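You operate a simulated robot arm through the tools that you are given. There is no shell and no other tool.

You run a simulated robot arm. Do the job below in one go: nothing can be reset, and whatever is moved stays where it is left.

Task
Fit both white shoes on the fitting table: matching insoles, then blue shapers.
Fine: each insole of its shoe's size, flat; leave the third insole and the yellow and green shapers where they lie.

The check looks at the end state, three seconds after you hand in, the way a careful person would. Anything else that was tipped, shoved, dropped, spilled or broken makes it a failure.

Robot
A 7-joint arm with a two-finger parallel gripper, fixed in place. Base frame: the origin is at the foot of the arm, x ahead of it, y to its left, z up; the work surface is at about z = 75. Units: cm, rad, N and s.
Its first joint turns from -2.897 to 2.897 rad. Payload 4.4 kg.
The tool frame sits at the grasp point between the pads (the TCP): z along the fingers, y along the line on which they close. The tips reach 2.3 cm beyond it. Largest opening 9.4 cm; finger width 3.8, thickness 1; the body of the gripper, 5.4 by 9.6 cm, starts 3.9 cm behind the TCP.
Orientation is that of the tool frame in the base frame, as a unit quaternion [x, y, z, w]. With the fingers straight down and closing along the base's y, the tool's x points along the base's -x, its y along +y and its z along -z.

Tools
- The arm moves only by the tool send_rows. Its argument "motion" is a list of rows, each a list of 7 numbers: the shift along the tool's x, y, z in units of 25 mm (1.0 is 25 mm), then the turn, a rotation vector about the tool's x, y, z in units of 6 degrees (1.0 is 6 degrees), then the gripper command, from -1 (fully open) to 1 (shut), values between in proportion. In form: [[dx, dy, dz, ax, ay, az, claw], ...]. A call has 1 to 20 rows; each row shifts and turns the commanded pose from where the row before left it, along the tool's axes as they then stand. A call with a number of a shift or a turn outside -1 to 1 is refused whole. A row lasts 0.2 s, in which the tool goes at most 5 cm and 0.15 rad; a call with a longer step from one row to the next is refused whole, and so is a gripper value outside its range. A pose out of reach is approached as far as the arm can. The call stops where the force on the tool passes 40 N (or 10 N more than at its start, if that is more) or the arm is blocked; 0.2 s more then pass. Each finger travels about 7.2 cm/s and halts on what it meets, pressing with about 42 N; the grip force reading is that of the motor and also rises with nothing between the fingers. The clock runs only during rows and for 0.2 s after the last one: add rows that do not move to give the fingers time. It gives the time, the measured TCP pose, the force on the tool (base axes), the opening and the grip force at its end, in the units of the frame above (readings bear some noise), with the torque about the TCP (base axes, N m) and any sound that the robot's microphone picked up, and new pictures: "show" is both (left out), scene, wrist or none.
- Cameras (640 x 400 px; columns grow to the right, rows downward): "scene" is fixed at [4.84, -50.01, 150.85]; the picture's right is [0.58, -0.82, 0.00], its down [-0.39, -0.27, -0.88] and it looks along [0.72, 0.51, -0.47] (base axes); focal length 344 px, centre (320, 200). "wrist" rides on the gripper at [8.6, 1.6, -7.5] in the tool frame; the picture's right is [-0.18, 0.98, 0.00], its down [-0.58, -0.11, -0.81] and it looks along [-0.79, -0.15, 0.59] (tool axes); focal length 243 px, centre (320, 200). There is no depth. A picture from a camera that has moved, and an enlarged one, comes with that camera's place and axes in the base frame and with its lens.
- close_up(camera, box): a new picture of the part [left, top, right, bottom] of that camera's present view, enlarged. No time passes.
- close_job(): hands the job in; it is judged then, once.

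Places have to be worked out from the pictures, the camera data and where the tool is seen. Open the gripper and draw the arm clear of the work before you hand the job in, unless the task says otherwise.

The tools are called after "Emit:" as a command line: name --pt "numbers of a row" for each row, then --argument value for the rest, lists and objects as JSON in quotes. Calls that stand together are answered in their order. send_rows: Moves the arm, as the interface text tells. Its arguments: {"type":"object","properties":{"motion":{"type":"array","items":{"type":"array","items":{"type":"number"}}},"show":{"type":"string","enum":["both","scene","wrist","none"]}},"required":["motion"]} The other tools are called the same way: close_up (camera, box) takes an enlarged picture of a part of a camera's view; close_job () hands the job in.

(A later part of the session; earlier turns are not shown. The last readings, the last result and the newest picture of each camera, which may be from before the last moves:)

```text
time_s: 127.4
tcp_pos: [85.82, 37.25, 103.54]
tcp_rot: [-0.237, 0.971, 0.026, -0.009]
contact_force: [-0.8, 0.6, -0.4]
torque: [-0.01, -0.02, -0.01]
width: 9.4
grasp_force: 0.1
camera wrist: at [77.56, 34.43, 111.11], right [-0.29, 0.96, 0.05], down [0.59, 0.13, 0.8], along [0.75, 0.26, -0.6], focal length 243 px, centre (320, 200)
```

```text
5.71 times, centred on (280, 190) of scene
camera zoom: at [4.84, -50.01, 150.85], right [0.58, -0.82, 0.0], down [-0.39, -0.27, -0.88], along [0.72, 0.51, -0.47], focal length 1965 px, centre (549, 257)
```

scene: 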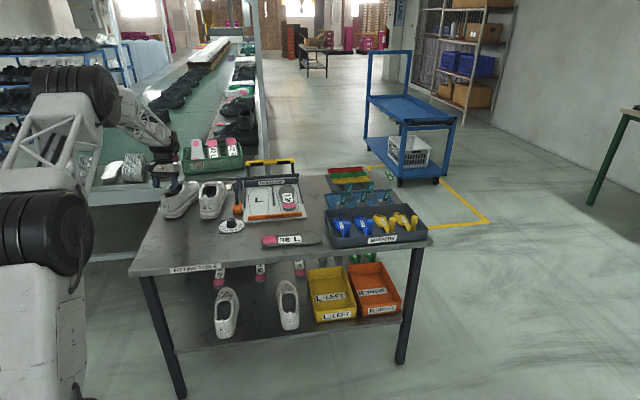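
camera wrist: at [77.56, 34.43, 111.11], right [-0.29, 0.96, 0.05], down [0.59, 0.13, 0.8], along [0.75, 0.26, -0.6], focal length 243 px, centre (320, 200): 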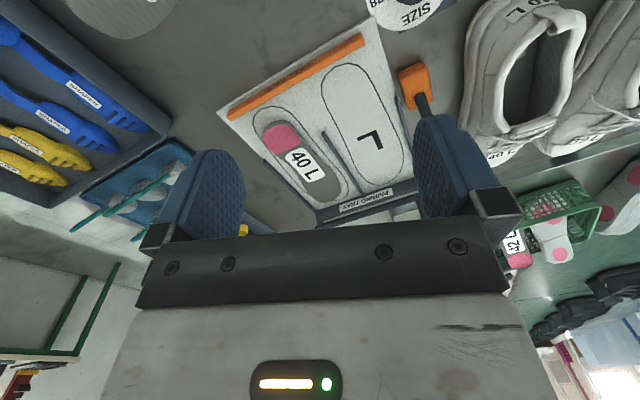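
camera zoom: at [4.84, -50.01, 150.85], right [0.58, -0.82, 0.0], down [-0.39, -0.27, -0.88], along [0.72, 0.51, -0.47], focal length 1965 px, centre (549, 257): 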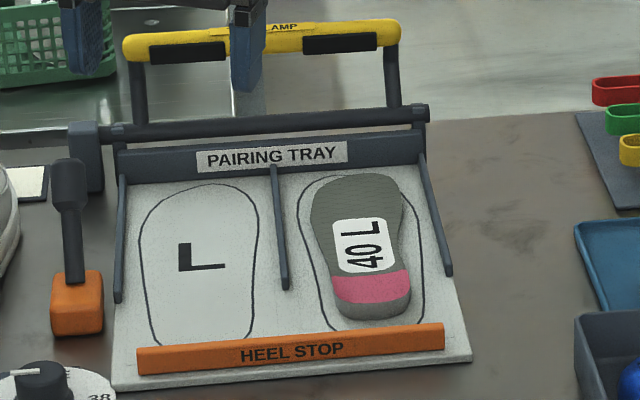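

The 40 L heel is centred near (106.2,39.2) (far reach), local axis ≈44.5°, and there's ample room for open fingers. I orient the tool (tilt 22° toward the toe) and descend to a check height.

Emit:
send_rows --pt "0 0 0 0.52 0 0 -0.9" --pt "0 0 0 0 0 -0.95 -0.9" --pt "0 0 0 0 0 -0.95 -0.9" --pt "0 0 0 0 0 -0.95 -0.9" --pt "0 0 0 0 -0.917 0 -0.9" --pt "0 0 0 0 -0.917 0 -0.9" --pt "0 0 0 0 -0.917 0 -0.9" --pt "0 0 0 0 -0.917 0 -0.9" --pt "-0.32 -0.516 0.8 0 0 0 -0.9" --pt "-0.32 -0.516 0.8 0 0 0 -0.9" --pt "-0.32 -0.516 0.8 0 0 0 -0.9" --pt "-0.32 -0.516 0.8 0 0 0 -0.9" --pt "-0.32 -0.516 0.8 0 0 0 -0.9" --pt "-0.32 -0.516 0.8 0 0 0 -0.9" --pt "-0.32 -0.516 0.8 0 0 0 -0.9" --pt "-0.32 -0.516 0.8 0 0 0 -0.9" --pt "-0.32 -0.516 0.8 0 0 0 -0.9" --pt "-0.32 -0.516 0.8 0 0 0 -0.9" --pt "0 0 0 0 0 0 -0.9" --show "both"

Emit:
close_up --camera "wrist" --box '[180, 0, 460, 220]'

```text
time_s: 131.4
tcp_pos: [105.24, 38.75, 87.51]
tcp_rot: [-0.373, 0.909, 0.073, 0.174]
contact_force: [-0.9, 1.0, 0.0]
torque: [-0.03, 0.0, 0.01]
width: 8.95
grasp_force: 0.2
camera wrist: at [96.41, 32.34, 91.26], right [-0.57, 0.82, 0.07], down [0.25, 0.09, 0.96], along [0.78, 0.57, -0.26], focal length 243 px, centre (320, 200)
```

scene: 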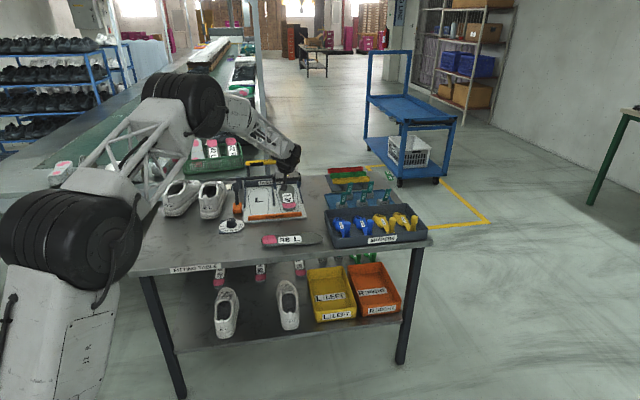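
wrist: 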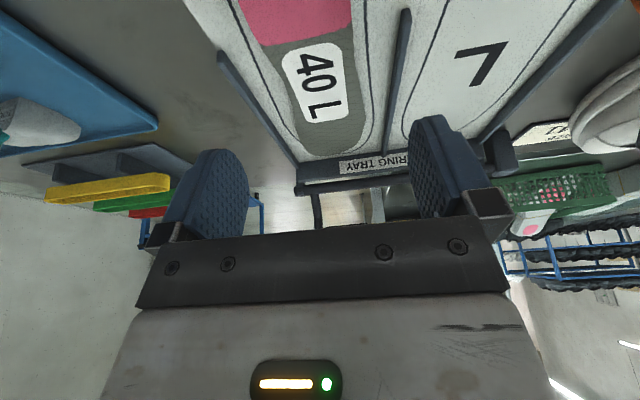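

```text
1.82 times, centred on (320, 110) of wrist
camera zoom: at [96.41, 32.34, 91.26], right [-0.57, 0.82, 0.07], down [0.25, 0.09, 0.96], along [0.78, 0.57, -0.26], focal length 441 px, centre (320, 364)
```

zoom: 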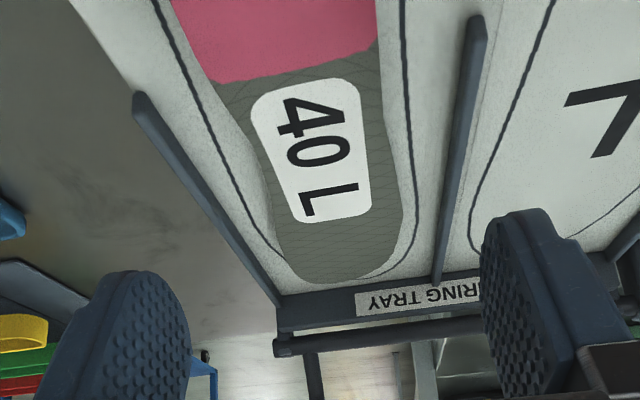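

Tool is within reach. Grip target ≈(105.9,39.0); I turn 2.4° and descend to just above the insole.

Emit:
send_rows --pt "0 0 0 0 0 -0.4 -0.75" --pt "0.162 -0.022 0.538 0 0 0 -0.75" --pt "0.162 -0.022 0.538 0 0 0 -0.75" --pt "0.162 -0.022 0.538 0 0 0 -0.75" --pt "0.162 -0.022 0.538 0 0 0 -0.75" --pt "0.162 -0.022 0.538 0 0 0 -0.75" --pt "0 0 0 0 0 0 -0.75" --show "wrist"

Emit:
close_up --camera "scene" --box '[250, 155, 330, 225]'

```text
time_s: 133.0
tcp_pos: [106.2, 38.97, 80.64]
tcp_rot: [-0.392, 0.901, 0.069, 0.175]
contact_force: [0.2, 0.6, 0.3]
torque: [-0.03, -0.03, -0.01]
width: 8.24
grasp_force: 0.1
camera wrist: at [97.47, 32.27, 84.27], right [-0.6, 0.8, 0.05], down [0.23, 0.11, 0.97], along [0.76, 0.59, -0.25], focal length 243 px, centre (320, 200)
```

wrist: 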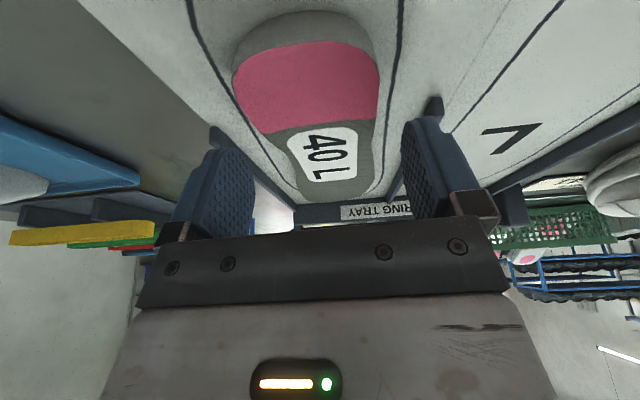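

```text
5.71 times, centred on (290, 190) of scene
camera zoom: at [4.84, -50.01, 150.85], right [0.58, -0.82, 0.0], down [-0.39, -0.27, -0.88], along [0.72, 0.51, -0.47], focal length 1965 px, centre (491, 257)
```

zoom: 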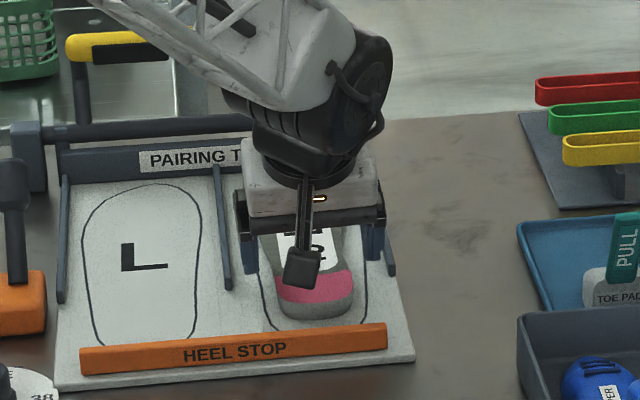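

Well centred. I descend 1.6 cm in small steps to near the tray board.

Emit:
send_rows --pt "0.08 0 0.198 0 0 0 -0.75" --pt "0.08 0 0.198 0 0 0 -0.75" --pt "0.08 0 0.198 0 0 0 -0.75" --pt "0 0 0 0 0 0 -0.75" --show "wrist"

Emit:
close_up --camera "wrist" --box '[160, 0, 480, 220]'

```text
time_s: 134.0
tcp_pos: [106.18, 38.79, 78.89]
tcp_rot: [-0.392, 0.9, 0.07, 0.177]
contact_force: [0.6, 0.0, -0.1]
torque: [-0.02, -0.03, 0.01]
width: 8.23
grasp_force: 0.0
camera wrist: at [97.45, 32.09, 82.59], right [-0.6, 0.8, 0.05], down [0.23, 0.11, 0.97], along [0.76, 0.59, -0.25], focal length 243 px, centre (320, 200)
```

wrist: 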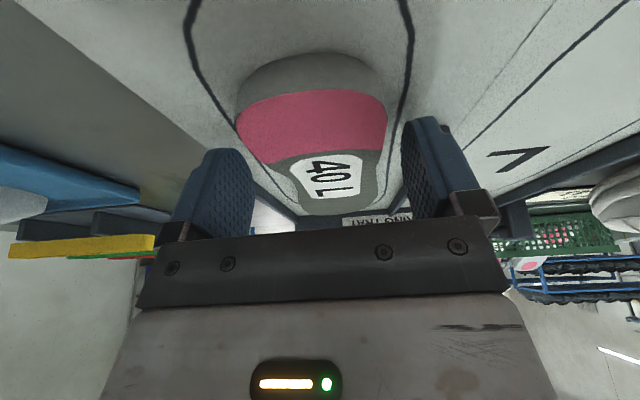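

```text
1.82 times, centred on (320, 110) of wrist
camera zoom: at [97.45, 32.09, 82.59], right [-0.6, 0.8, 0.05], down [0.23, 0.11, 0.97], along [0.76, 0.59, -0.25], focal length 441 px, centre (320, 364)
```

zoom: 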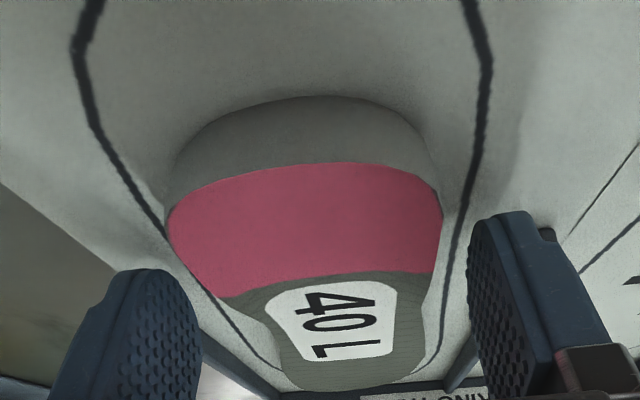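

No contact yet. I move 0.5 cm toward the toe and go down in small steps.

Emit:
send_rows --pt "-0.19 0 0.08 0 0 0 -0.75" --pt "0.02 0 0.05 0 0 0 -0.75" --pt "0.02 0 0.05 0 0 0 -0.75" --pt "0 0 0 0 0 0 -0.75" --show "none"

```text
time_s: 135.0
tcp_pos: [106.47, 39.29, 78.64]
tcp_rot: [-0.392, 0.9, 0.069, 0.176]
contact_force: [-1.1, -2.3, 7.5]
torque: [0.1, 0.34, 0.12]
width: 8.14
grasp_force: 0.1
```

Light contact with the board (7.5 N) at z≈78.6. I raise 0.15 cm and close.

Emit:
send_rows --pt "-0.022 0 -0.055 0 0 0 -0.75" --pt "0 0 0 0 0 0 -0.6" --pt "0 0 0 0 0 0 -0.4" --pt "0 0 0 0 0 0 -0.2" --pt "0 0 0 0 0 0 1" --pt "0 0 0 0 0 0 1" --show "wrist"

```text
time_s: 136.4
tcp_pos: [106.29, 39.28, 78.82]
tcp_rot: [-0.392, 0.9, 0.069, 0.176]
contact_force: [0.4, 0.3, -0.4]
torque: [-0.02, 0.0, -0.02]
width: 5.9
grasp_force: 41.9
camera wrist: at [97.71, 32.55, 82.51], right [-0.6, 0.8, 0.05], down [0.23, 0.11, 0.97], along [0.76, 0.59, -0.25], focal length 243 px, centre (320, 200)
```

wrist: 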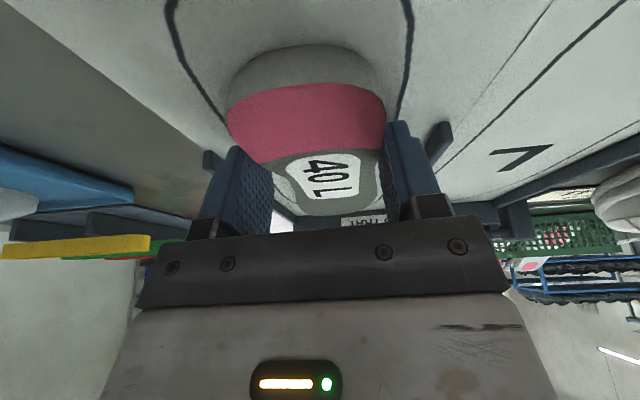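

Gripped at 5.9. I lift slowly 2 cm and check.

Emit:
send_rows --pt "0 0 0 0 0 0 1" --pt "-0.03 0 -0.074 0 0 0 1" --pt "-0.03 0 -0.074 0 0 0 1" --pt "-0.03 0 -0.074 0 0 0 1" --pt "-0.06 0 -0.148 0 0 0 1" --pt "-0.06 0 -0.148 0 0 0 1" --pt "-0.06 0 -0.148 0 0 0 1" --pt "0 0 0 0 0 0 1" --show "wrist"

Emit:
close_up --camera "scene" --box '[250, 155, 330, 225]'

```text
time_s: 138.2
tcp_pos: [106.3, 39.35, 80.49]
tcp_rot: [-0.392, 0.901, 0.069, 0.174]
contact_force: [-0.1, -0.1, 0.1]
torque: [0.01, -0.01, -0.01]
width: 5.9
grasp_force: 42.0
camera wrist: at [97.7, 32.54, 84.29], right [-0.6, 0.8, 0.05], down [0.23, 0.11, 0.97], along [0.76, 0.59, -0.25], focal length 243 px, centre (320, 200)
```

wrist: 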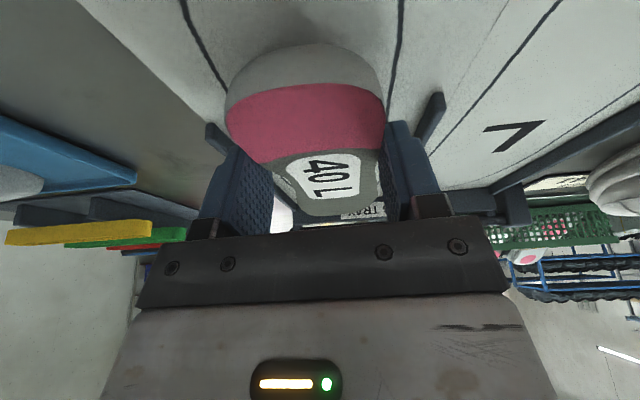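

```text
5.71 times, centred on (290, 190) of scene
camera zoom: at [4.84, -50.01, 150.85], right [0.58, -0.82, 0.0], down [-0.39, -0.27, -0.88], along [0.72, 0.51, -0.47], focal length 1965 px, centre (491, 257)
```

zoom: 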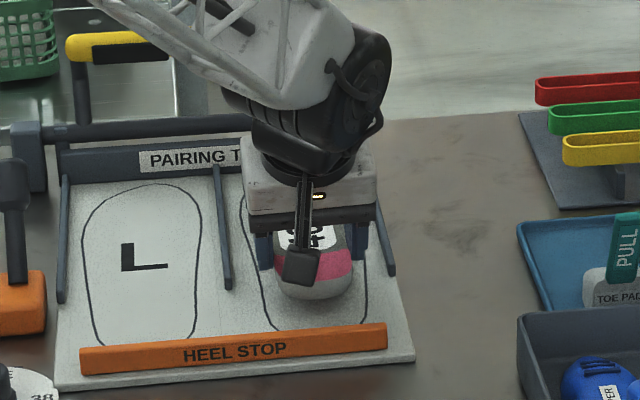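

Held well. I lift clear of the tray, backing off slightly, up to z≈103.

Emit:
send_rows --pt "-0.05 0 -0.3 0 0 0 1" --pt "0.011 0 -0.7 0 0 0 1" --pt "0.011 0 -0.743 0 0 0 1" --pt "0.011 0 -0.743 0 0 0 1" --pt "0.011 0 -0.743 0 0 0 1" --pt "0.011 0 -0.743 0 0 0 1" --pt "0.011 0 -0.743 0 0 0 1" --pt "0.011 0 -0.743 0 0 0 1" --pt "-0.33 0 -0.817 0 0 0 1" --pt "-0.33 0 -0.817 0 0 0 1" --pt "-0.33 0 -0.817 0 0 0 1" --pt "-0.33 0 -0.817 0 0 0 1" --pt "0 0 0 0 0 0 1" --show "scene"

Emit:
close_up --camera "scene" --box '[240, 120, 340, 220]'

```text
time_s: 141.0
tcp_pos: [102.64, 35.66, 102.18]
tcp_rot: [-0.392, 0.901, 0.069, 0.175]
contact_force: [0.9, 0.1, -1.2]
torque: [-0.02, 0.02, 0.04]
width: 5.86
grasp_force: 42.2
```

scene: 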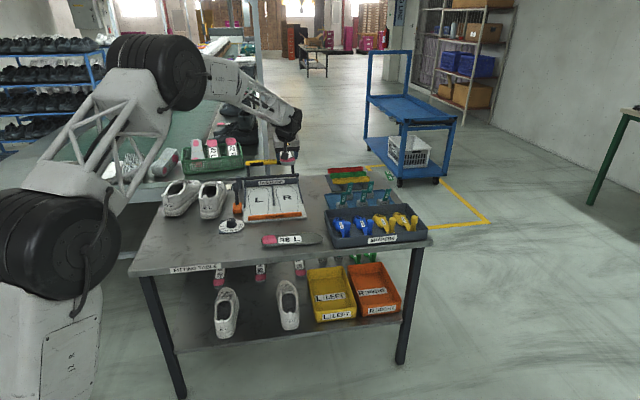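

```text
4.00 times, centred on (290, 170) of scene
camera zoom: at [4.84, -50.01, 150.85], right [0.58, -0.82, 0.0], down [-0.39, -0.27, -0.88], along [0.72, 0.51, -0.47], focal length 1375 px, centre (440, 320)
```

zoom: 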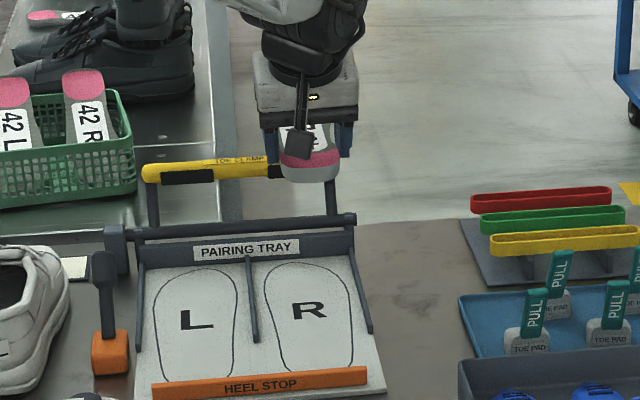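

Lifted clear of the tray. I level the tool and carry the insole back to where the wrist camera can see shoe 40 from the side.

Emit:
send_rows --pt "0 0 0 0 0.908 0 1" --pt "0 0 0 0 0.908 0 1" --pt "0 0 0 0 0.908 0 1" --pt "0 0 0 0 0.908 0 1" --pt "0.2 0.5 -0.185 0 0 0 1" --pt "0.365 0.946 -0.185 0 0 0 1" --pt "0.365 0.946 -0.185 0 0 0 1" --pt "0.365 0.946 -0.185 0 0 0 1" --pt "0.365 0.946 -0.185 0 0 0 1" --pt "0.365 0.946 -0.185 0 0 0 1" --pt "0.365 0.946 -0.185 0 0 0 1" --pt "0.365 0.946 -0.185 0 0 0 1" --pt "0.365 0.946 -0.185 0 0 0 1" --pt "0.365 0.946 -0.185 0 0 0 1" --pt "0.365 0.946 -0.185 0 0 0 1" --pt "0.365 0.946 -0.185 0 0 0 1" --pt "0.365 0.946 -0.185 0 0 0 1" --pt "0.2 0.5 0 0 0 0 1" --show "none"

Emit:
send_rows --pt "0 0 0 0 0 1 1" --pt "0 0 0 0 0 1 1" --pt "0 0 0 0 0 1 1" --pt "0 0 0 0 0 1 1" --pt "0 0 0 0 0 1 1" --pt "0 0 0 0 0 1 1" --pt "0 0 0 0 0 1 1" --pt "0 0 0 0 0 0 1" --show "wrist"

Emit:
close_up --camera "wrist" --box '[370, 20, 530, 180]'

```text
time_s: 144.8
tcp_pos: [72.06, 48.21, 107.45]
tcp_rot: [-0.398, 0.917, -0.007, 0.003]
contact_force: [-0.2, 0.2, -0.8]
torque: [0.0, 0.03, 0.0]
width: 5.86
grasp_force: 42.4
```

```text
time_s: 146.6
tcp_pos: [71.95, 48.18, 107.63]
tcp_rot: [-0.041, 0.999, -0.005, 0.004]
contact_force: [-1.3, -0.7, 0.2]
torque: [-0.03, -0.02, 0.04]
width: 5.88
grasp_force: 42.1
camera wrist: at [63.12, 49.18, 115.03], right [0.1, 0.99, -0.01], down [0.58, -0.05, 0.81], along [0.81, -0.09, -0.58], focal length 243 px, centre (320, 200)
```

wrist: 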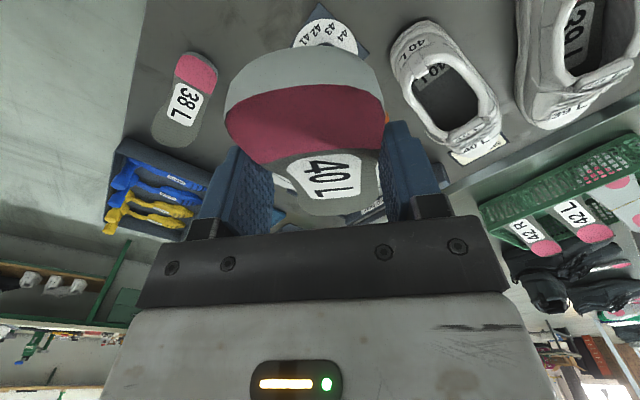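

```text
2.50 times, centred on (450, 100) of wrist
camera zoom: at [63.12, 49.18, 115.03], right [0.1, 0.99, -0.01], down [0.58, -0.05, 0.81], along [0.81, -0.09, -0.58], focal length 606 px, centre (-5, 450)
```

zoom: 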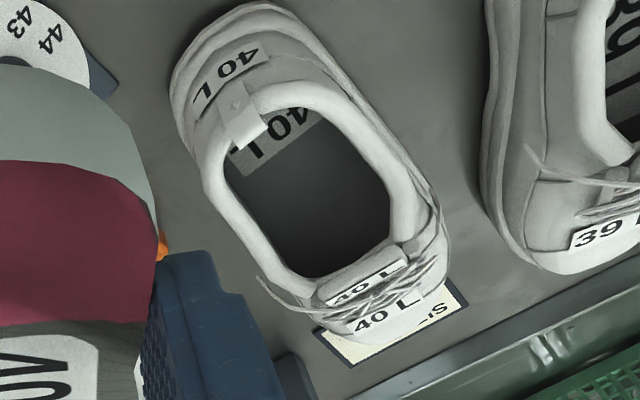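

Shoe 40 is unmoved: axis ≈37.5°, opening centre ≈(82,62.8), back rim s≈99. I repeat the proven recipe: turn to its heading, pitch 40° and roll ~46°.

Emit:
send_rows --pt "0 0 0 0 0 -0.996 1" --pt "0 0 0 0 0 -0.996 1" --pt "0 0 0 0 0 -0.996 1" --pt "0 0 0 0 0 -0.996 1" --pt "0 0 0 0 0 -0.996 1" --pt "0 0 0 0 0 -0.996 1" --pt "0 0 0 0 0 -0.996 1" --pt "0 0 0 0 0.758 0 1" --pt "0 0 0 0 0.758 0 1" --pt "0 0 0 0 0.758 0 1" --pt "0 0 0 0 0.758 0 1" --pt "0 0 0 -0.887 -0.118 0.355 1" --pt "0 0 0 -0.887 -0.118 0.355 1" --pt "0 0 0 -0.887 -0.118 0.355 1" --pt "0 0 0 -0.887 -0.118 0.355 1" --pt "0 0 0 -0.887 -0.118 0.355 1" --pt "0 0 0 -0.887 -0.118 0.355 1" --pt "0 0 0 -0.887 -0.118 0.355 1" --pt "0 0 0 -0.887 -0.118 0.355 1" --pt "0 0 0 -0.887 -0.118 0.355 1" --show "scene"

```text
time_s: 150.8
tcp_pos: [72.09, 48.13, 107.66]
tcp_rot: [-0.151, 0.913, 0.303, -0.226]
contact_force: [0.1, -0.3, -0.1]
torque: [-0.04, -0.02, 0.01]
width: 5.88
grasp_force: 42.3
```

scene: 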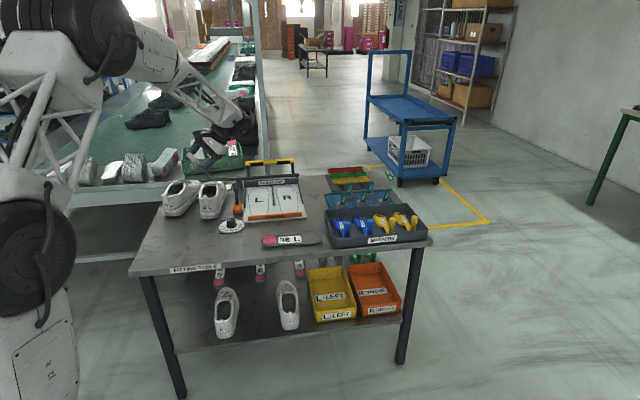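

Orientation is as intended (heading 37°, pitch 39°, roll 45°). I move the toe above the opening.

Emit:
send_rows --pt "-0.49 0.083 0.342 0 0 0 1" --pt "-0.49 0.083 0.342 0 0 0 1" --pt "-0.49 0.083 0.342 0 0 0 1" --pt "-0.49 0.083 0.342 0 0 0 1" --pt "-0.49 0.083 0.342 0 0 0 1" --pt "0 0 0 0 0 0 1" --show "none"

Emit:
close_up --camera "scene" --box '[165, 145, 245, 225]'

```text
time_s: 152.2
tcp_pos: [75.1, 53.66, 103.34]
tcp_rot: [-0.151, 0.914, 0.301, -0.226]
contact_force: [-0.1, 0.8, -0.8]
torque: [-0.02, 0.0, 0.04]
width: 5.88
grasp_force: 42.5
```

```text
5.00 times, centred on (205, 185) of scene
camera zoom: at [4.84, -50.01, 150.85], right [0.58, -0.82, 0.0], down [-0.39, -0.27, -0.88], along [0.72, 0.51, -0.47], focal length 1719 px, centre (895, 275)
```

zoom: 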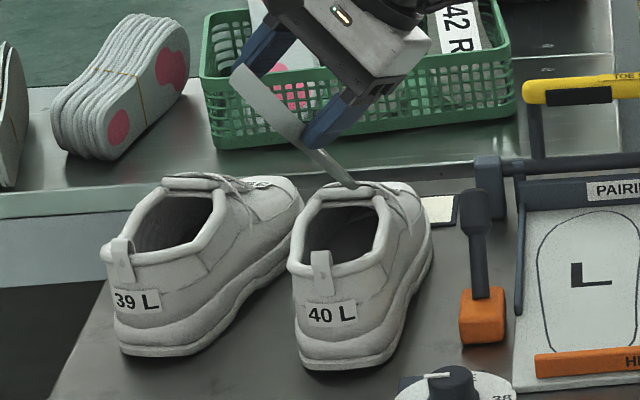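

Aligned over the opening. I shift 0.4 cm left and lower 5 cm.

Emit:
send_rows --pt "0.03 0.11 0.112 0 0 0 1" --pt "-0.133 -0.25 0.282 0 0 0 1" --pt "-0.133 -0.25 0.282 0 0 0 1" --pt "-0.133 -0.25 0.282 0 0 0 1" --pt "-0.133 -0.25 0.282 0 0 0 1" --pt "-0.133 -0.25 0.282 0 0 0 1" --pt "0 0 0 0 0 0 1" --show "none"

Emit:
close_up --camera "scene" --box '[175, 155, 245, 225]'

```text
time_s: 153.8
tcp_pos: [74.75, 54.08, 98.22]
tcp_rot: [-0.151, 0.914, 0.302, -0.225]
contact_force: [-0.2, 0.5, 0.9]
torque: [-0.03, -0.01, 0.04]
width: 5.87
grasp_force: 42.7
```

```text
5.71 times, centred on (210, 190) of scene
camera zoom: at [4.84, -50.01, 150.85], right [0.58, -0.82, 0.0], down [-0.39, -0.27, -0.88], along [0.72, 0.51, -0.47], focal length 1965 px, centre (949, 257)
```

zoom: 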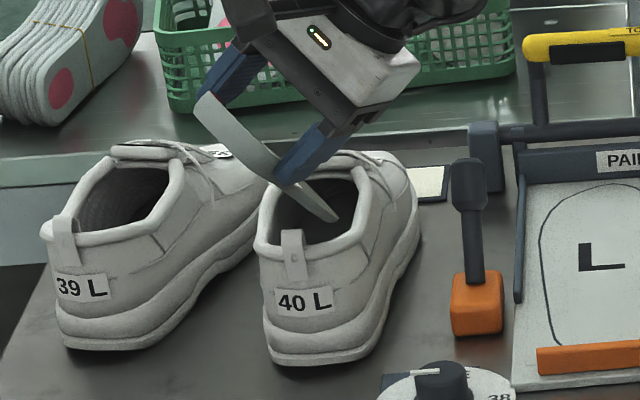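

Entering cleanly. I advance 4 cm along the axis with a 0.5 cm shift right.

Emit:
send_rows --pt "-0.252 -0.055 0.075 0 0 0 1" --pt "-0.252 -0.055 0.075 0 0 0 1" --pt "-0.252 -0.055 0.075 0 0 0 1" --pt "-0.252 -0.055 0.075 0 0 0 1" --pt "-0.252 -0.055 0.075 0 0 0 1" --pt "-0.252 -0.055 0.075 0 0 0 1" --pt "0 0 0 0 0 0 1" --show "none"

Emit:
close_up --camera "scene" --box '[175, 155, 245, 225]'

```text
time_s: 155.4
tcp_pos: [77.55, 55.44, 95.71]
tcp_rot: [-0.151, 0.914, 0.301, -0.227]
contact_force: [0.2, 0.3, -1.3]
torque: [0.03, 0.01, 0.01]
width: 5.89
grasp_force: 41.8
```

```text
5.71 times, centred on (210, 190) of scene
camera zoom: at [4.84, -50.01, 150.85], right [0.58, -0.82, 0.0], down [-0.39, -0.27, -0.88], along [0.72, 0.51, -0.47], focal length 1965 px, centre (949, 257)
```

zoom: 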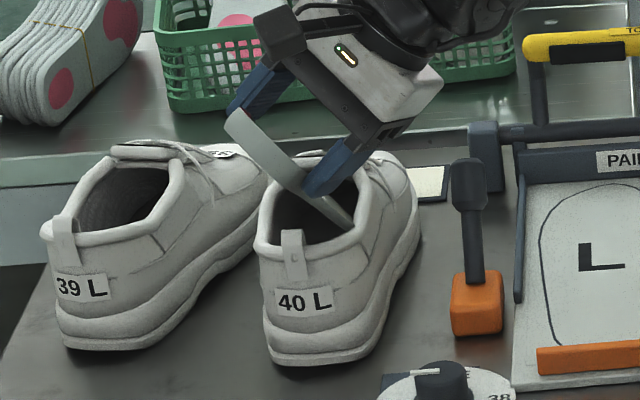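

No contact. I shift 1 cm right and then lower 2 cm.

Emit:
send_rows --pt "-0.037 -0.138 -0.14 0 0 0 1" --pt "-0.037 -0.138 -0.14 0 0 0 1" --pt "-0.089 -0.167 0.188 0 0 0 1" --pt "-0.089 -0.167 0.188 0 0 0 1" --pt "-0.089 -0.167 0.188 0 0 0 1" --pt "0 0 0 0 0 0 1" --show "none"

Emit:
close_up --camera "scene" --box '[175, 155, 245, 225]'

```text
time_s: 156.8
tcp_pos: [77.98, 54.61, 93.72]
tcp_rot: [-0.151, 0.914, 0.302, -0.226]
contact_force: [-0.6, 0.3, -1.1]
torque: [0.06, 0.07, 0.02]
width: 5.87
grasp_force: 42.0
```

```text
5.71 times, centred on (210, 190) of scene
camera zoom: at [4.84, -50.01, 150.85], right [0.58, -0.82, 0.0], down [-0.39, -0.27, -0.88], along [0.72, 0.51, -0.47], focal length 1965 px, centre (949, 257)
```

zoom: 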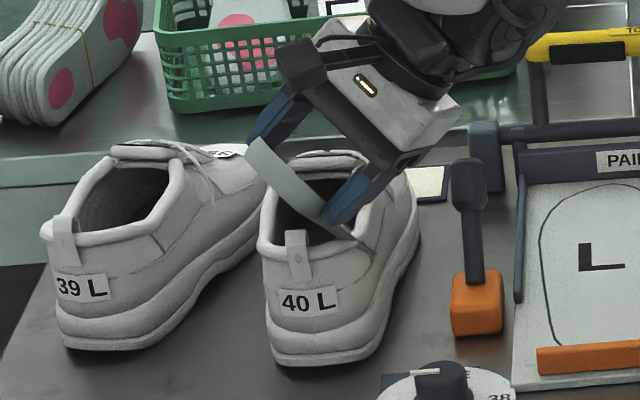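

The toe's low corner seems to be poking at/over the right collar wall. I shift back left 1.2 cm.

Emit:
send_rows --pt "0.03 0.11 0.112 0 0 0 1" --pt "0.03 0.11 0.112 0 0 0 1" --pt "0.03 0.11 0.112 0 0 0 1" --pt "0 0 0 0 0 0 1" --show "none"

Emit:
close_up --camera "scene" --box '[185, 165, 235, 215]'

```text
time_s: 157.8
tcp_pos: [77.46, 55.45, 93.59]
tcp_rot: [-0.15, 0.914, 0.302, -0.226]
contact_force: [2.6, -0.9, 3.5]
torque: [0.01, -0.3, -0.07]
width: 5.85
grasp_force: 41.7
```

```text
8.00 times, centred on (210, 190) of scene
camera zoom: at [4.84, -50.01, 150.85], right [0.58, -0.82, 0.0], down [-0.39, -0.27, -0.88], along [0.72, 0.51, -0.47], focal length 2750 px, centre (1200, 280)
```

zoom: 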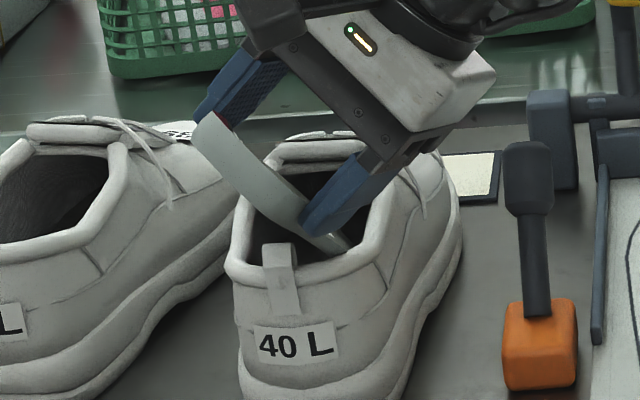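

The corner is back inside. Now I unroll to ~30° and lower pitch to ~33° as before.

Emit:
send_rows --pt "-0.076 -0.042 0.108 0.417 -0.1 -0.348 1" --pt "-0.076 -0.042 0.108 0.417 -0.1 -0.348 1" --pt "-0.076 -0.042 0.108 0.417 -0.1 -0.348 1" --pt "-0.076 -0.042 0.108 0.417 -0.1 -0.348 1" --pt "-0.076 -0.042 0.108 0.417 -0.1 -0.348 1" --pt "0 0 0 0 0 0 1" --show "none"

Emit:
close_up --camera "scene" --box '[175, 155, 245, 225]'

```text
time_s: 159.2
tcp_pos: [77.76, 55.99, 92.01]
tcp_rot: [-0.249, 0.929, 0.224, -0.156]
contact_force: [0.8, -0.1, 0.3]
torque: [-0.01, -0.06, 0.02]
width: 5.87
grasp_force: 42.2
```

```text
5.71 times, centred on (210, 190) of scene
camera zoom: at [4.84, -50.01, 150.85], right [0.58, -0.82, 0.0], down [-0.39, -0.27, -0.88], along [0.72, 0.51, -0.47], focal length 1965 px, centre (949, 257)
```

zoom: 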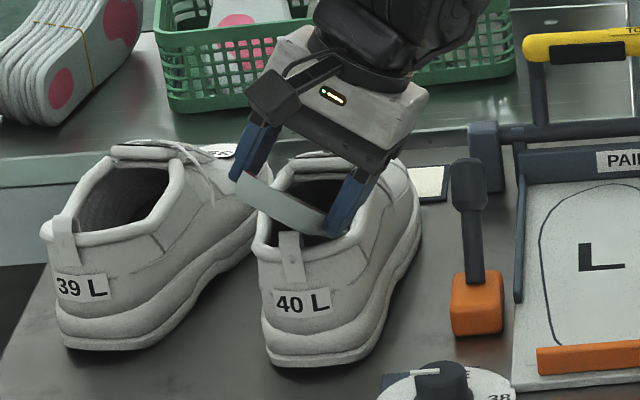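

Forces nil. I continue: forward 2.7 cm, pitch to ~25°, roll to ~17°.

Emit:
send_rows --pt "-0.162 0.01 0.093 0.27 -0.125 -0.212 1" --pt "-0.162 0.01 0.093 0.27 -0.125 -0.212 1" --pt "-0.162 0.01 0.093 0.27 -0.125 -0.212 1" --pt "-0.162 0.01 0.093 0.27 -0.125 -0.212 1" --pt "-0.162 0.01 0.093 0.27 -0.125 -0.212 1" --pt "-0.162 0.01 0.093 0.27 -0.125 -0.212 1" --pt "-0.162 0.01 0.093 0.27 -0.125 -0.212 1" --pt "0 0 0 0 0 0 1" --show "none"

Emit:
close_up --camera "scene" --box '[175, 155, 245, 225]'

```text
time_s: 161.0
tcp_pos: [79.44, 58.22, 90.56]
tcp_rot: [-0.323, 0.931, 0.154, -0.07]
contact_force: [-3.0, -4.6, 24.0]
torque: [-0.14, 0.26, 0.12]
width: 5.88
grasp_force: 42.1
```

```text
5.71 times, centred on (210, 190) of scene
camera zoom: at [4.84, -50.01, 150.85], right [0.58, -0.82, 0.0], down [-0.39, -0.27, -0.88], along [0.72, 0.51, -0.47], focal length 1965 px, centre (949, 257)
```

zoom: 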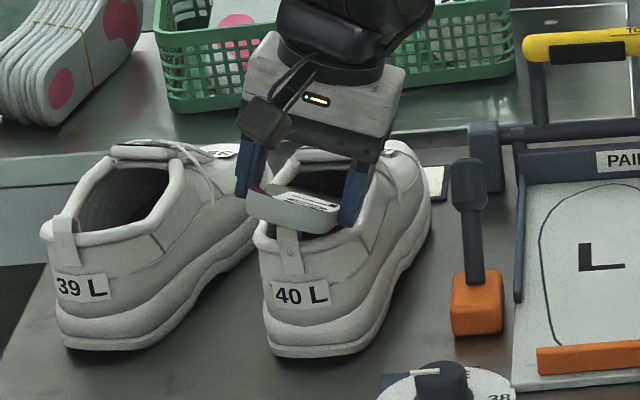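

A finger is on the right collar (24 N). I raise 1 cm, then unroll fully and slide forward 2.5 cm, re‑centring.

Emit:
send_rows --pt "0.012 0.133 -0.377 0 0 0 1" --pt "-0.168 0.083 0.008 0.46 0.113 -0.167 1" --pt "-0.168 0.083 0.008 0.46 0.113 -0.167 1" --pt "-0.168 0.083 0.008 0.46 0.113 -0.167 1" --pt "-0.168 0.083 0.008 0.46 0.113 -0.167 1" --pt "-0.168 0.083 0.008 0.46 0.113 -0.167 1" --pt "-0.168 0.083 0.008 0.46 0.113 -0.167 1" --pt "0 0 0 0 0 0 1" --show "none"

Emit:
close_up --camera "scene" --box '[175, 155, 245, 225]'

```text
time_s: 162.8
tcp_pos: [80.45, 60.83, 91.4]
tcp_rot: [-0.384, 0.922, 0.01, -0.048]
contact_force: [0.2, -0.1, 0.6]
torque: [-0.02, 0.0, -0.06]
width: 5.88
grasp_force: 42.5
```

```text
5.71 times, centred on (210, 190) of scene
camera zoom: at [4.84, -50.01, 150.85], right [0.58, -0.82, 0.0], down [-0.39, -0.27, -0.88], along [0.72, 0.51, -0.47], focal length 1965 px, centre (949, 257)
```

zoom: 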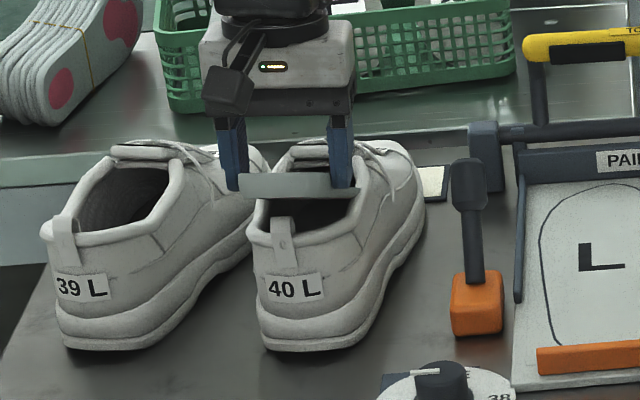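

Now flat in roll, straddling the opening. I lower 0.9 cm and slide forward 1.5 cm.

Emit:
send_rows --pt "-0.156 -0.023 0.075 0 0 0 1" --pt "-0.156 -0.023 0.075 0 0 0 1" --pt "-0.156 -0.023 0.075 0 0 0 1" --pt "-0.156 -0.023 0.075 0 0 0 1" --pt "0 0 0 0 0 0 1" --show "wrist"

Emit:
close_up --camera "scene" --box '[175, 155, 245, 225]'

```text
time_s: 164.0
tcp_pos: [81.69, 61.8, 90.29]
tcp_rot: [-0.384, 0.922, 0.01, -0.048]
contact_force: [-0.7, 1.2, -0.7]
torque: [0.07, -0.05, 0.05]
width: 5.87
grasp_force: 42.2
camera wrist: at [75.15, 56.86, 98.63], right [-0.57, 0.82, 0.04], down [0.56, 0.35, 0.75], along [0.6, 0.45, -0.66], focal length 243 px, centre (320, 200)
```

wrist: 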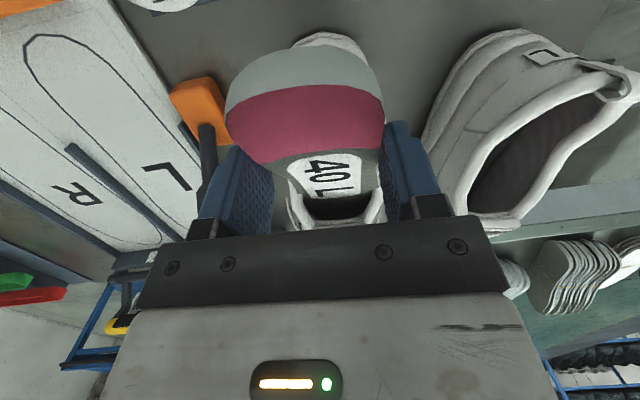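

```text
5.71 times, centred on (210, 190) of scene
camera zoom: at [4.84, -50.01, 150.85], right [0.58, -0.82, 0.0], down [-0.39, -0.27, -0.88], along [0.72, 0.51, -0.47], focal length 1965 px, centre (949, 257)
```

zoom: 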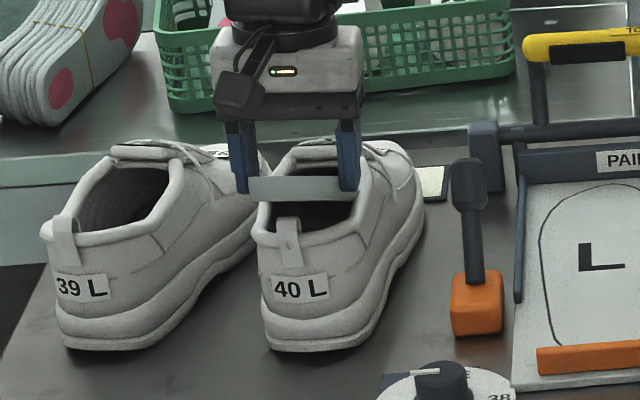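

Progressing well with little force. Another 1.5 cm forward.

Emit:
send_rows --pt "-0.148 -0.015 -0.015 0 0 0 1" --pt "-0.148 -0.015 -0.015 0 0 0 1" --pt "-0.148 -0.015 -0.015 0 0 0 1" --pt "-0.148 -0.015 -0.015 0 0 0 1" --pt "0 0 0 0 0 0 1" --show "none"

Emit:
close_up --camera "scene" --box '[175, 155, 245, 225]'

```text
time_s: 165.2
tcp_pos: [82.93, 62.61, 90.55]
tcp_rot: [-0.383, 0.922, 0.01, -0.047]
contact_force: [-1.4, -0.4, -1.8]
torque: [-0.18, 0.1, 0.07]
width: 5.87
grasp_force: 42.0
```

```text
5.71 times, centred on (210, 190) of scene
camera zoom: at [4.84, -50.01, 150.85], right [0.58, -0.82, 0.0], down [-0.39, -0.27, -0.88], along [0.72, 0.51, -0.47], focal length 1965 px, centre (949, 257)
```

zoom: 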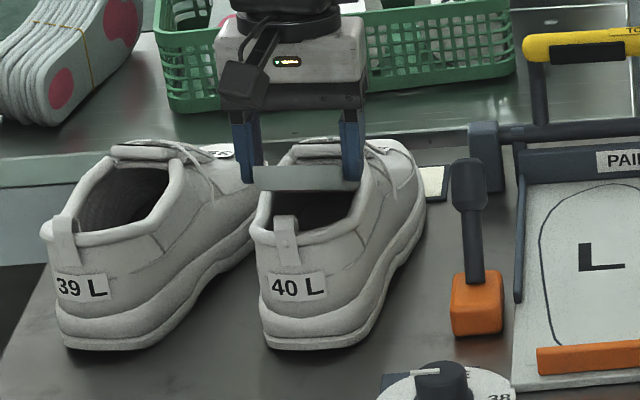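

The vamp is being touched from below, as before; I release so the insole drops, toe inside and heel on the back rim.

Emit:
send_rows --pt "0.05 0 0 0 0 0 1" --pt "0 0 0 0 0 0 -0.3" --pt "0 0 0 0 0 0 -0.55" --pt "0 0 0 0 0 0 -0.55" --pt "0 0 0 0 0 0 -0.55" --show "wrist"

Emit:
close_up --camera "scene" --box '[175, 155, 245, 225]'

```text
time_s: 166.4
tcp_pos: [82.8, 62.57, 90.53]
tcp_rot: [-0.384, 0.922, 0.011, -0.047]
contact_force: [0.4, 0.0, 0.7]
torque: [0.01, -0.01, -0.02]
width: 7.3
grasp_force: 0.0
camera wrist: at [76.2, 57.72, 98.78], right [-0.57, 0.82, 0.04], down [0.56, 0.35, 0.75], along [0.6, 0.45, -0.66], focal length 243 px, centre (320, 200)
```

wrist: 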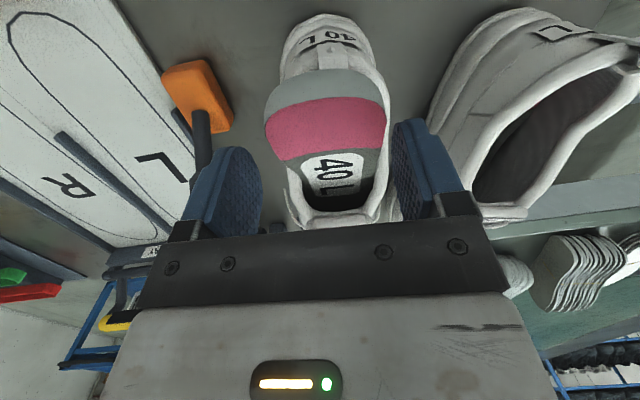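

```text
5.71 times, centred on (210, 190) of scene
camera zoom: at [4.84, -50.01, 150.85], right [0.58, -0.82, 0.0], down [-0.39, -0.27, -0.88], along [0.72, 0.51, -0.47], focal length 1965 px, centre (949, 257)
```

zoom: 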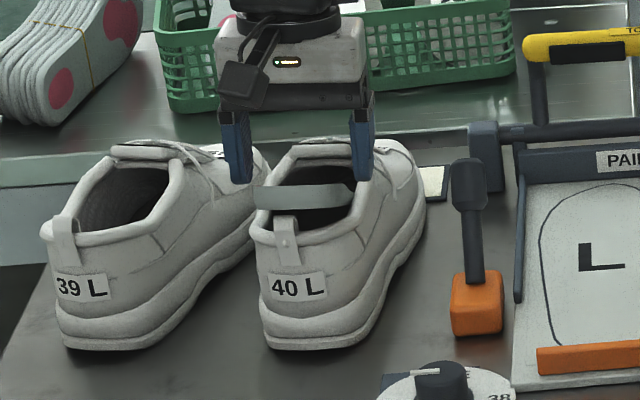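

The insole dropped with its heel on the back rim. I rise, level, turn to ~36° and go behind the heel with closed fingers.

Emit:
send_rows --pt "0.04 0 -0.4 0 0 0 -0.7" --pt "0.07 0 -0.7 0 0 0 -0.7" --pt "0.07 0 -0.7 0 0 0 -0.7" --pt "0.07 0 -0.7 0 0 0 -0.7" --pt "0.07 0 -0.7 0 0 0 -0.7" --pt "0 0 0 0 -0.93 0 -0.7" --pt "0 0 0 0 0 0.767 -0.7" --pt "0 0 0 0 0 0.767 -0.7" --pt "0.754 -0.016 0.15 0 0 0 0" --pt "0.754 -0.016 0.15 0 0 0 1" --pt "0.754 -0.016 0.15 0 0 0 1" --pt "0.754 -0.016 0.15 0 0 0 1" --pt "0.754 -0.016 0.15 0 0 0 1" --pt "0 0 0 0 0 0 1" --show "wrist"

Emit:
close_up --camera "scene" --box '[175, 155, 245, 225]'

```text
time_s: 169.4
tcp_pos: [75.58, 56.62, 96.53]
tcp_rot: [-0.308, 0.951, 0.028, -0.005]
contact_force: [-0.4, 0.3, -0.2]
torque: [-0.01, 0.0, 0.01]
width: 0.0
grasp_force: 41.9
camera wrist: at [67.7, 52.54, 104.02], right [-0.43, 0.9, 0.06], down [0.56, 0.21, 0.8], along [0.71, 0.37, -0.59], focal length 243 px, centre (320, 200)
```

wrist: 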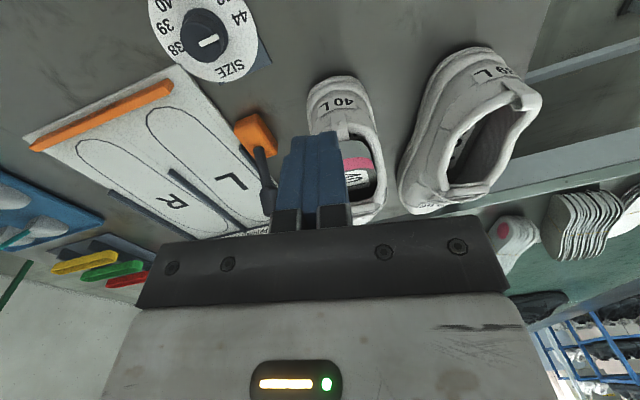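

```text
5.71 times, centred on (210, 190) of scene
camera zoom: at [4.84, -50.01, 150.85], right [0.58, -0.82, 0.0], down [-0.39, -0.27, -0.88], along [0.72, 0.51, -0.47], focal length 1965 px, centre (949, 257)
```

zoom: 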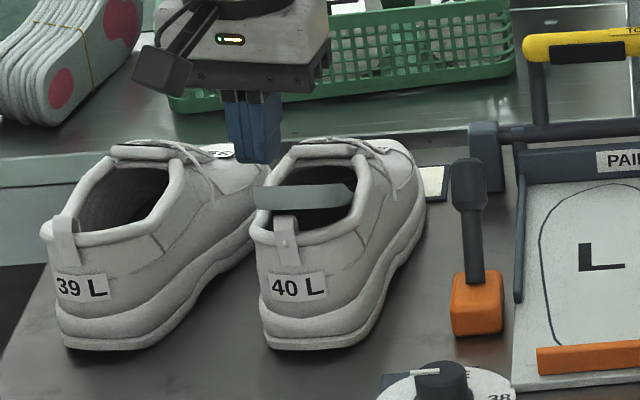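

I shift 0.6 cm left to centre on the heel and lower the closed fingers behind it.

Emit:
send_rows --pt "0 0.24 0.4 0 0 0 1" --pt "0 0 0.58 0 0 0 1" --pt "0 0 0.58 0 0 0 1" --pt "0 0 0.58 0 0 0 1" --pt "0 0 0.58 0 0 0 1" --pt "0 0 0 0 0 0 1" --show "none"

Emit:
close_up --camera "scene" --box '[180, 165, 240, 215]'

```text
time_s: 170.8
tcp_pos: [74.82, 57.29, 89.74]
tcp_rot: [-0.307, 0.951, 0.028, -0.006]
contact_force: [-0.6, -0.2, 0.2]
torque: [-0.01, 0.01, 0.07]
width: 0.02
grasp_force: 41.8
```

```text
8.00 times, centred on (210, 190) of scene
camera zoom: at [4.84, -50.01, 150.85], right [0.58, -0.82, 0.0], down [-0.39, -0.27, -0.88], along [0.72, 0.51, -0.47], focal length 2750 px, centre (1200, 280)
```

zoom: 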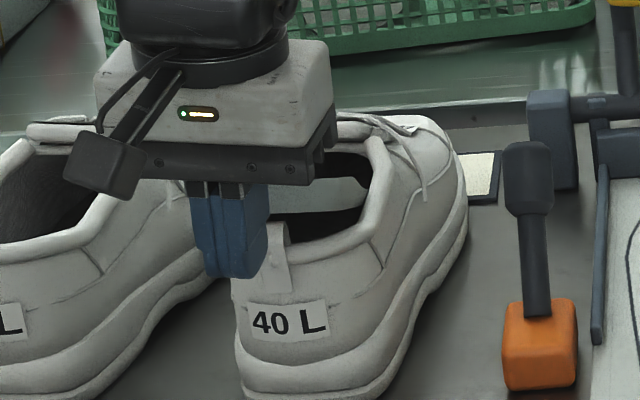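

Fingers are behind the heel. I push forward 3.5 cm in small steps.

Emit:
send_rows --pt "-0.2 0 0 0 0 0 1" --pt "-0.2 0 0 0 0 0 1" --pt "-0.2 0 0 0 0 0 1" --pt "-0.2 0 0 0 0 0 1" --pt "-0.2 0 0 0 0 0 1" --pt "-0.2 0 0 0 0 0 1" --pt "-0.2 0 0 0 0 0 1" --pt "0 0 0 0 0 0 1" --show "none"

Emit:
close_up --camera "scene" --box '[180, 165, 240, 215]'

```text
time_s: 172.6
tcp_pos: [77.57, 59.38, 89.88]
tcp_rot: [-0.307, 0.951, 0.028, -0.005]
contact_force: [0.2, -0.1, 0.3]
torque: [-0.01, 0.01, -0.01]
width: 0.0
grasp_force: 42.5
```

```text
8.00 times, centred on (210, 190) of scene
camera zoom: at [4.84, -50.01, 150.85], right [0.58, -0.82, 0.0], down [-0.39, -0.27, -0.88], along [0.72, 0.51, -0.47], focal length 2750 px, centre (1200, 280)
```

zoom: 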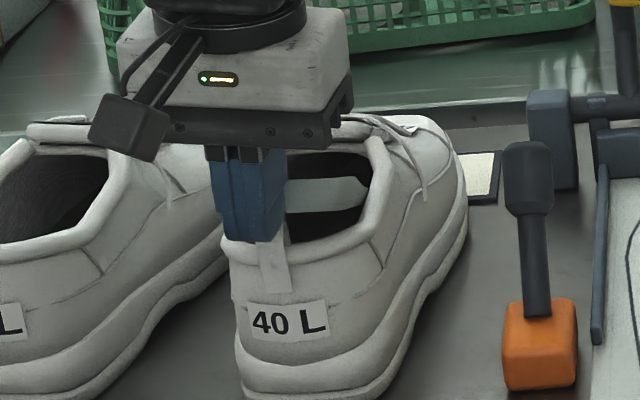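

Not yet dropped; I keep pushing 2.5 cm more.

Emit:
send_rows --pt "-0.2 0 0 0 0 0 1" --pt "-0.2 0 0 0 0 0 1" --pt "-0.2 0 0 0 0 0 1" --pt "-0.2 0 0 0 0 0 1" --pt "-0.2 0 0 0 0 0 1" --pt "0 0 0 0 0 0 1" --show "none"

Emit:
close_up --camera "scene" --box '[180, 165, 240, 215]'

```text
time_s: 174.0
tcp_pos: [79.6, 60.72, 89.78]
tcp_rot: [-0.308, 0.951, 0.029, -0.006]
contact_force: [0.4, 0.0, 0.2]
torque: [0.01, 0.01, 0.01]
width: 0.0
grasp_force: 42.4
```

```text
8.00 times, centred on (210, 190) of scene
camera zoom: at [4.84, -50.01, 150.85], right [0.58, -0.82, 0.0], down [-0.39, -0.27, -0.88], along [0.72, 0.51, -0.47], focal length 2750 px, centre (1200, 280)
```

zoom: 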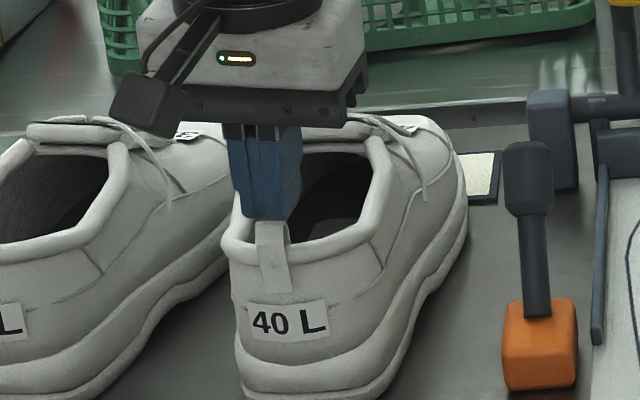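

The 40 L insole dropped into the shoe. I rise, open and tilt to look straight down into it.

Emit:
send_rows --pt "0 0 -0.6 0 0 0 1" --pt "0 0 -0.9 0 0 0 1" --pt "0 0 -0.9 0 0 0 1" --pt "0 0 -0.9 0 0 0 1" --pt "0 0 -0.9 0 0 0 1" --pt "0.3 0 -0.9 0 0 0 -1" --pt "0.3 0 -0.9 0 1 0 -1" --pt "0.3 0 -0.5 0 1 0 -1" --pt "0 0 0 0 1 0 -1" --pt "0 0 0 0 1 0 -1" --pt "0 0 0 0 0 0 -1" --show "wrist"

Emit:
close_up --camera "wrist" --box '[260, 70, 420, 230]'

Emit:
close_up --camera "wrist" --box '[340, 60, 500, 220]'

```text
time_s: 176.4
tcp_pos: [78.36, 59.0, 106.21]
tcp_rot: [-0.307, 0.929, -0.036, -0.204]
contact_force: [0.5, 0.4, -0.2]
torque: [0.02, -0.01, 0.0]
width: 9.39
grasp_force: 0.0
camera wrist: at [73.65, 56.93, 116.59], right [-0.44, 0.9, -0.02], down [0.77, 0.39, 0.5], along [0.45, 0.21, -0.87], focal length 243 px, centre (320, 200)
```

wrist: 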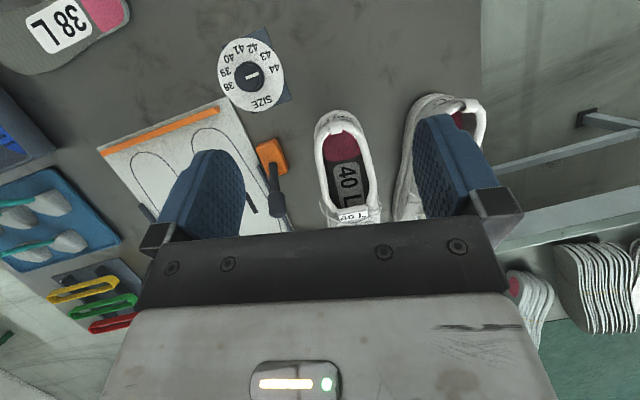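

```text
2.50 times, centred on (340, 150) of wrist
camera zoom: at [73.65, 56.93, 116.59], right [-0.44, 0.9, -0.02], down [0.77, 0.39, 0.5], along [0.45, 0.21, -0.87], focal length 606 px, centre (270, 325)
```

zoom: 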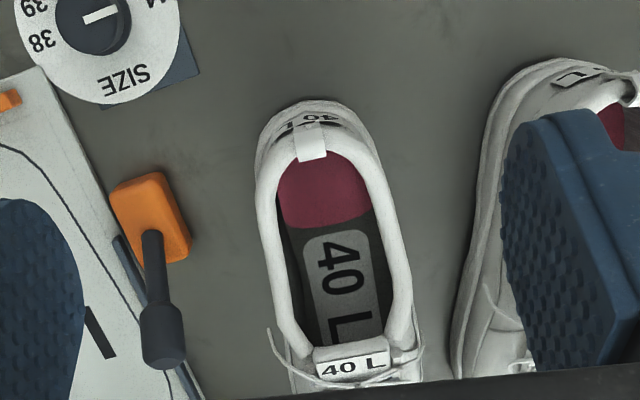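

```text
2.50 times, centred on (420, 140) of wrist
camera zoom: at [73.65, 56.93, 116.59], right [-0.44, 0.9, -0.02], down [0.77, 0.39, 0.5], along [0.45, 0.21, -0.87], focal length 606 px, centre (70, 350)
```

zoom: 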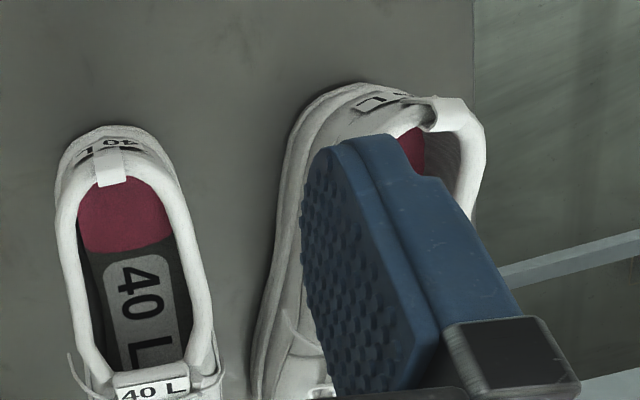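

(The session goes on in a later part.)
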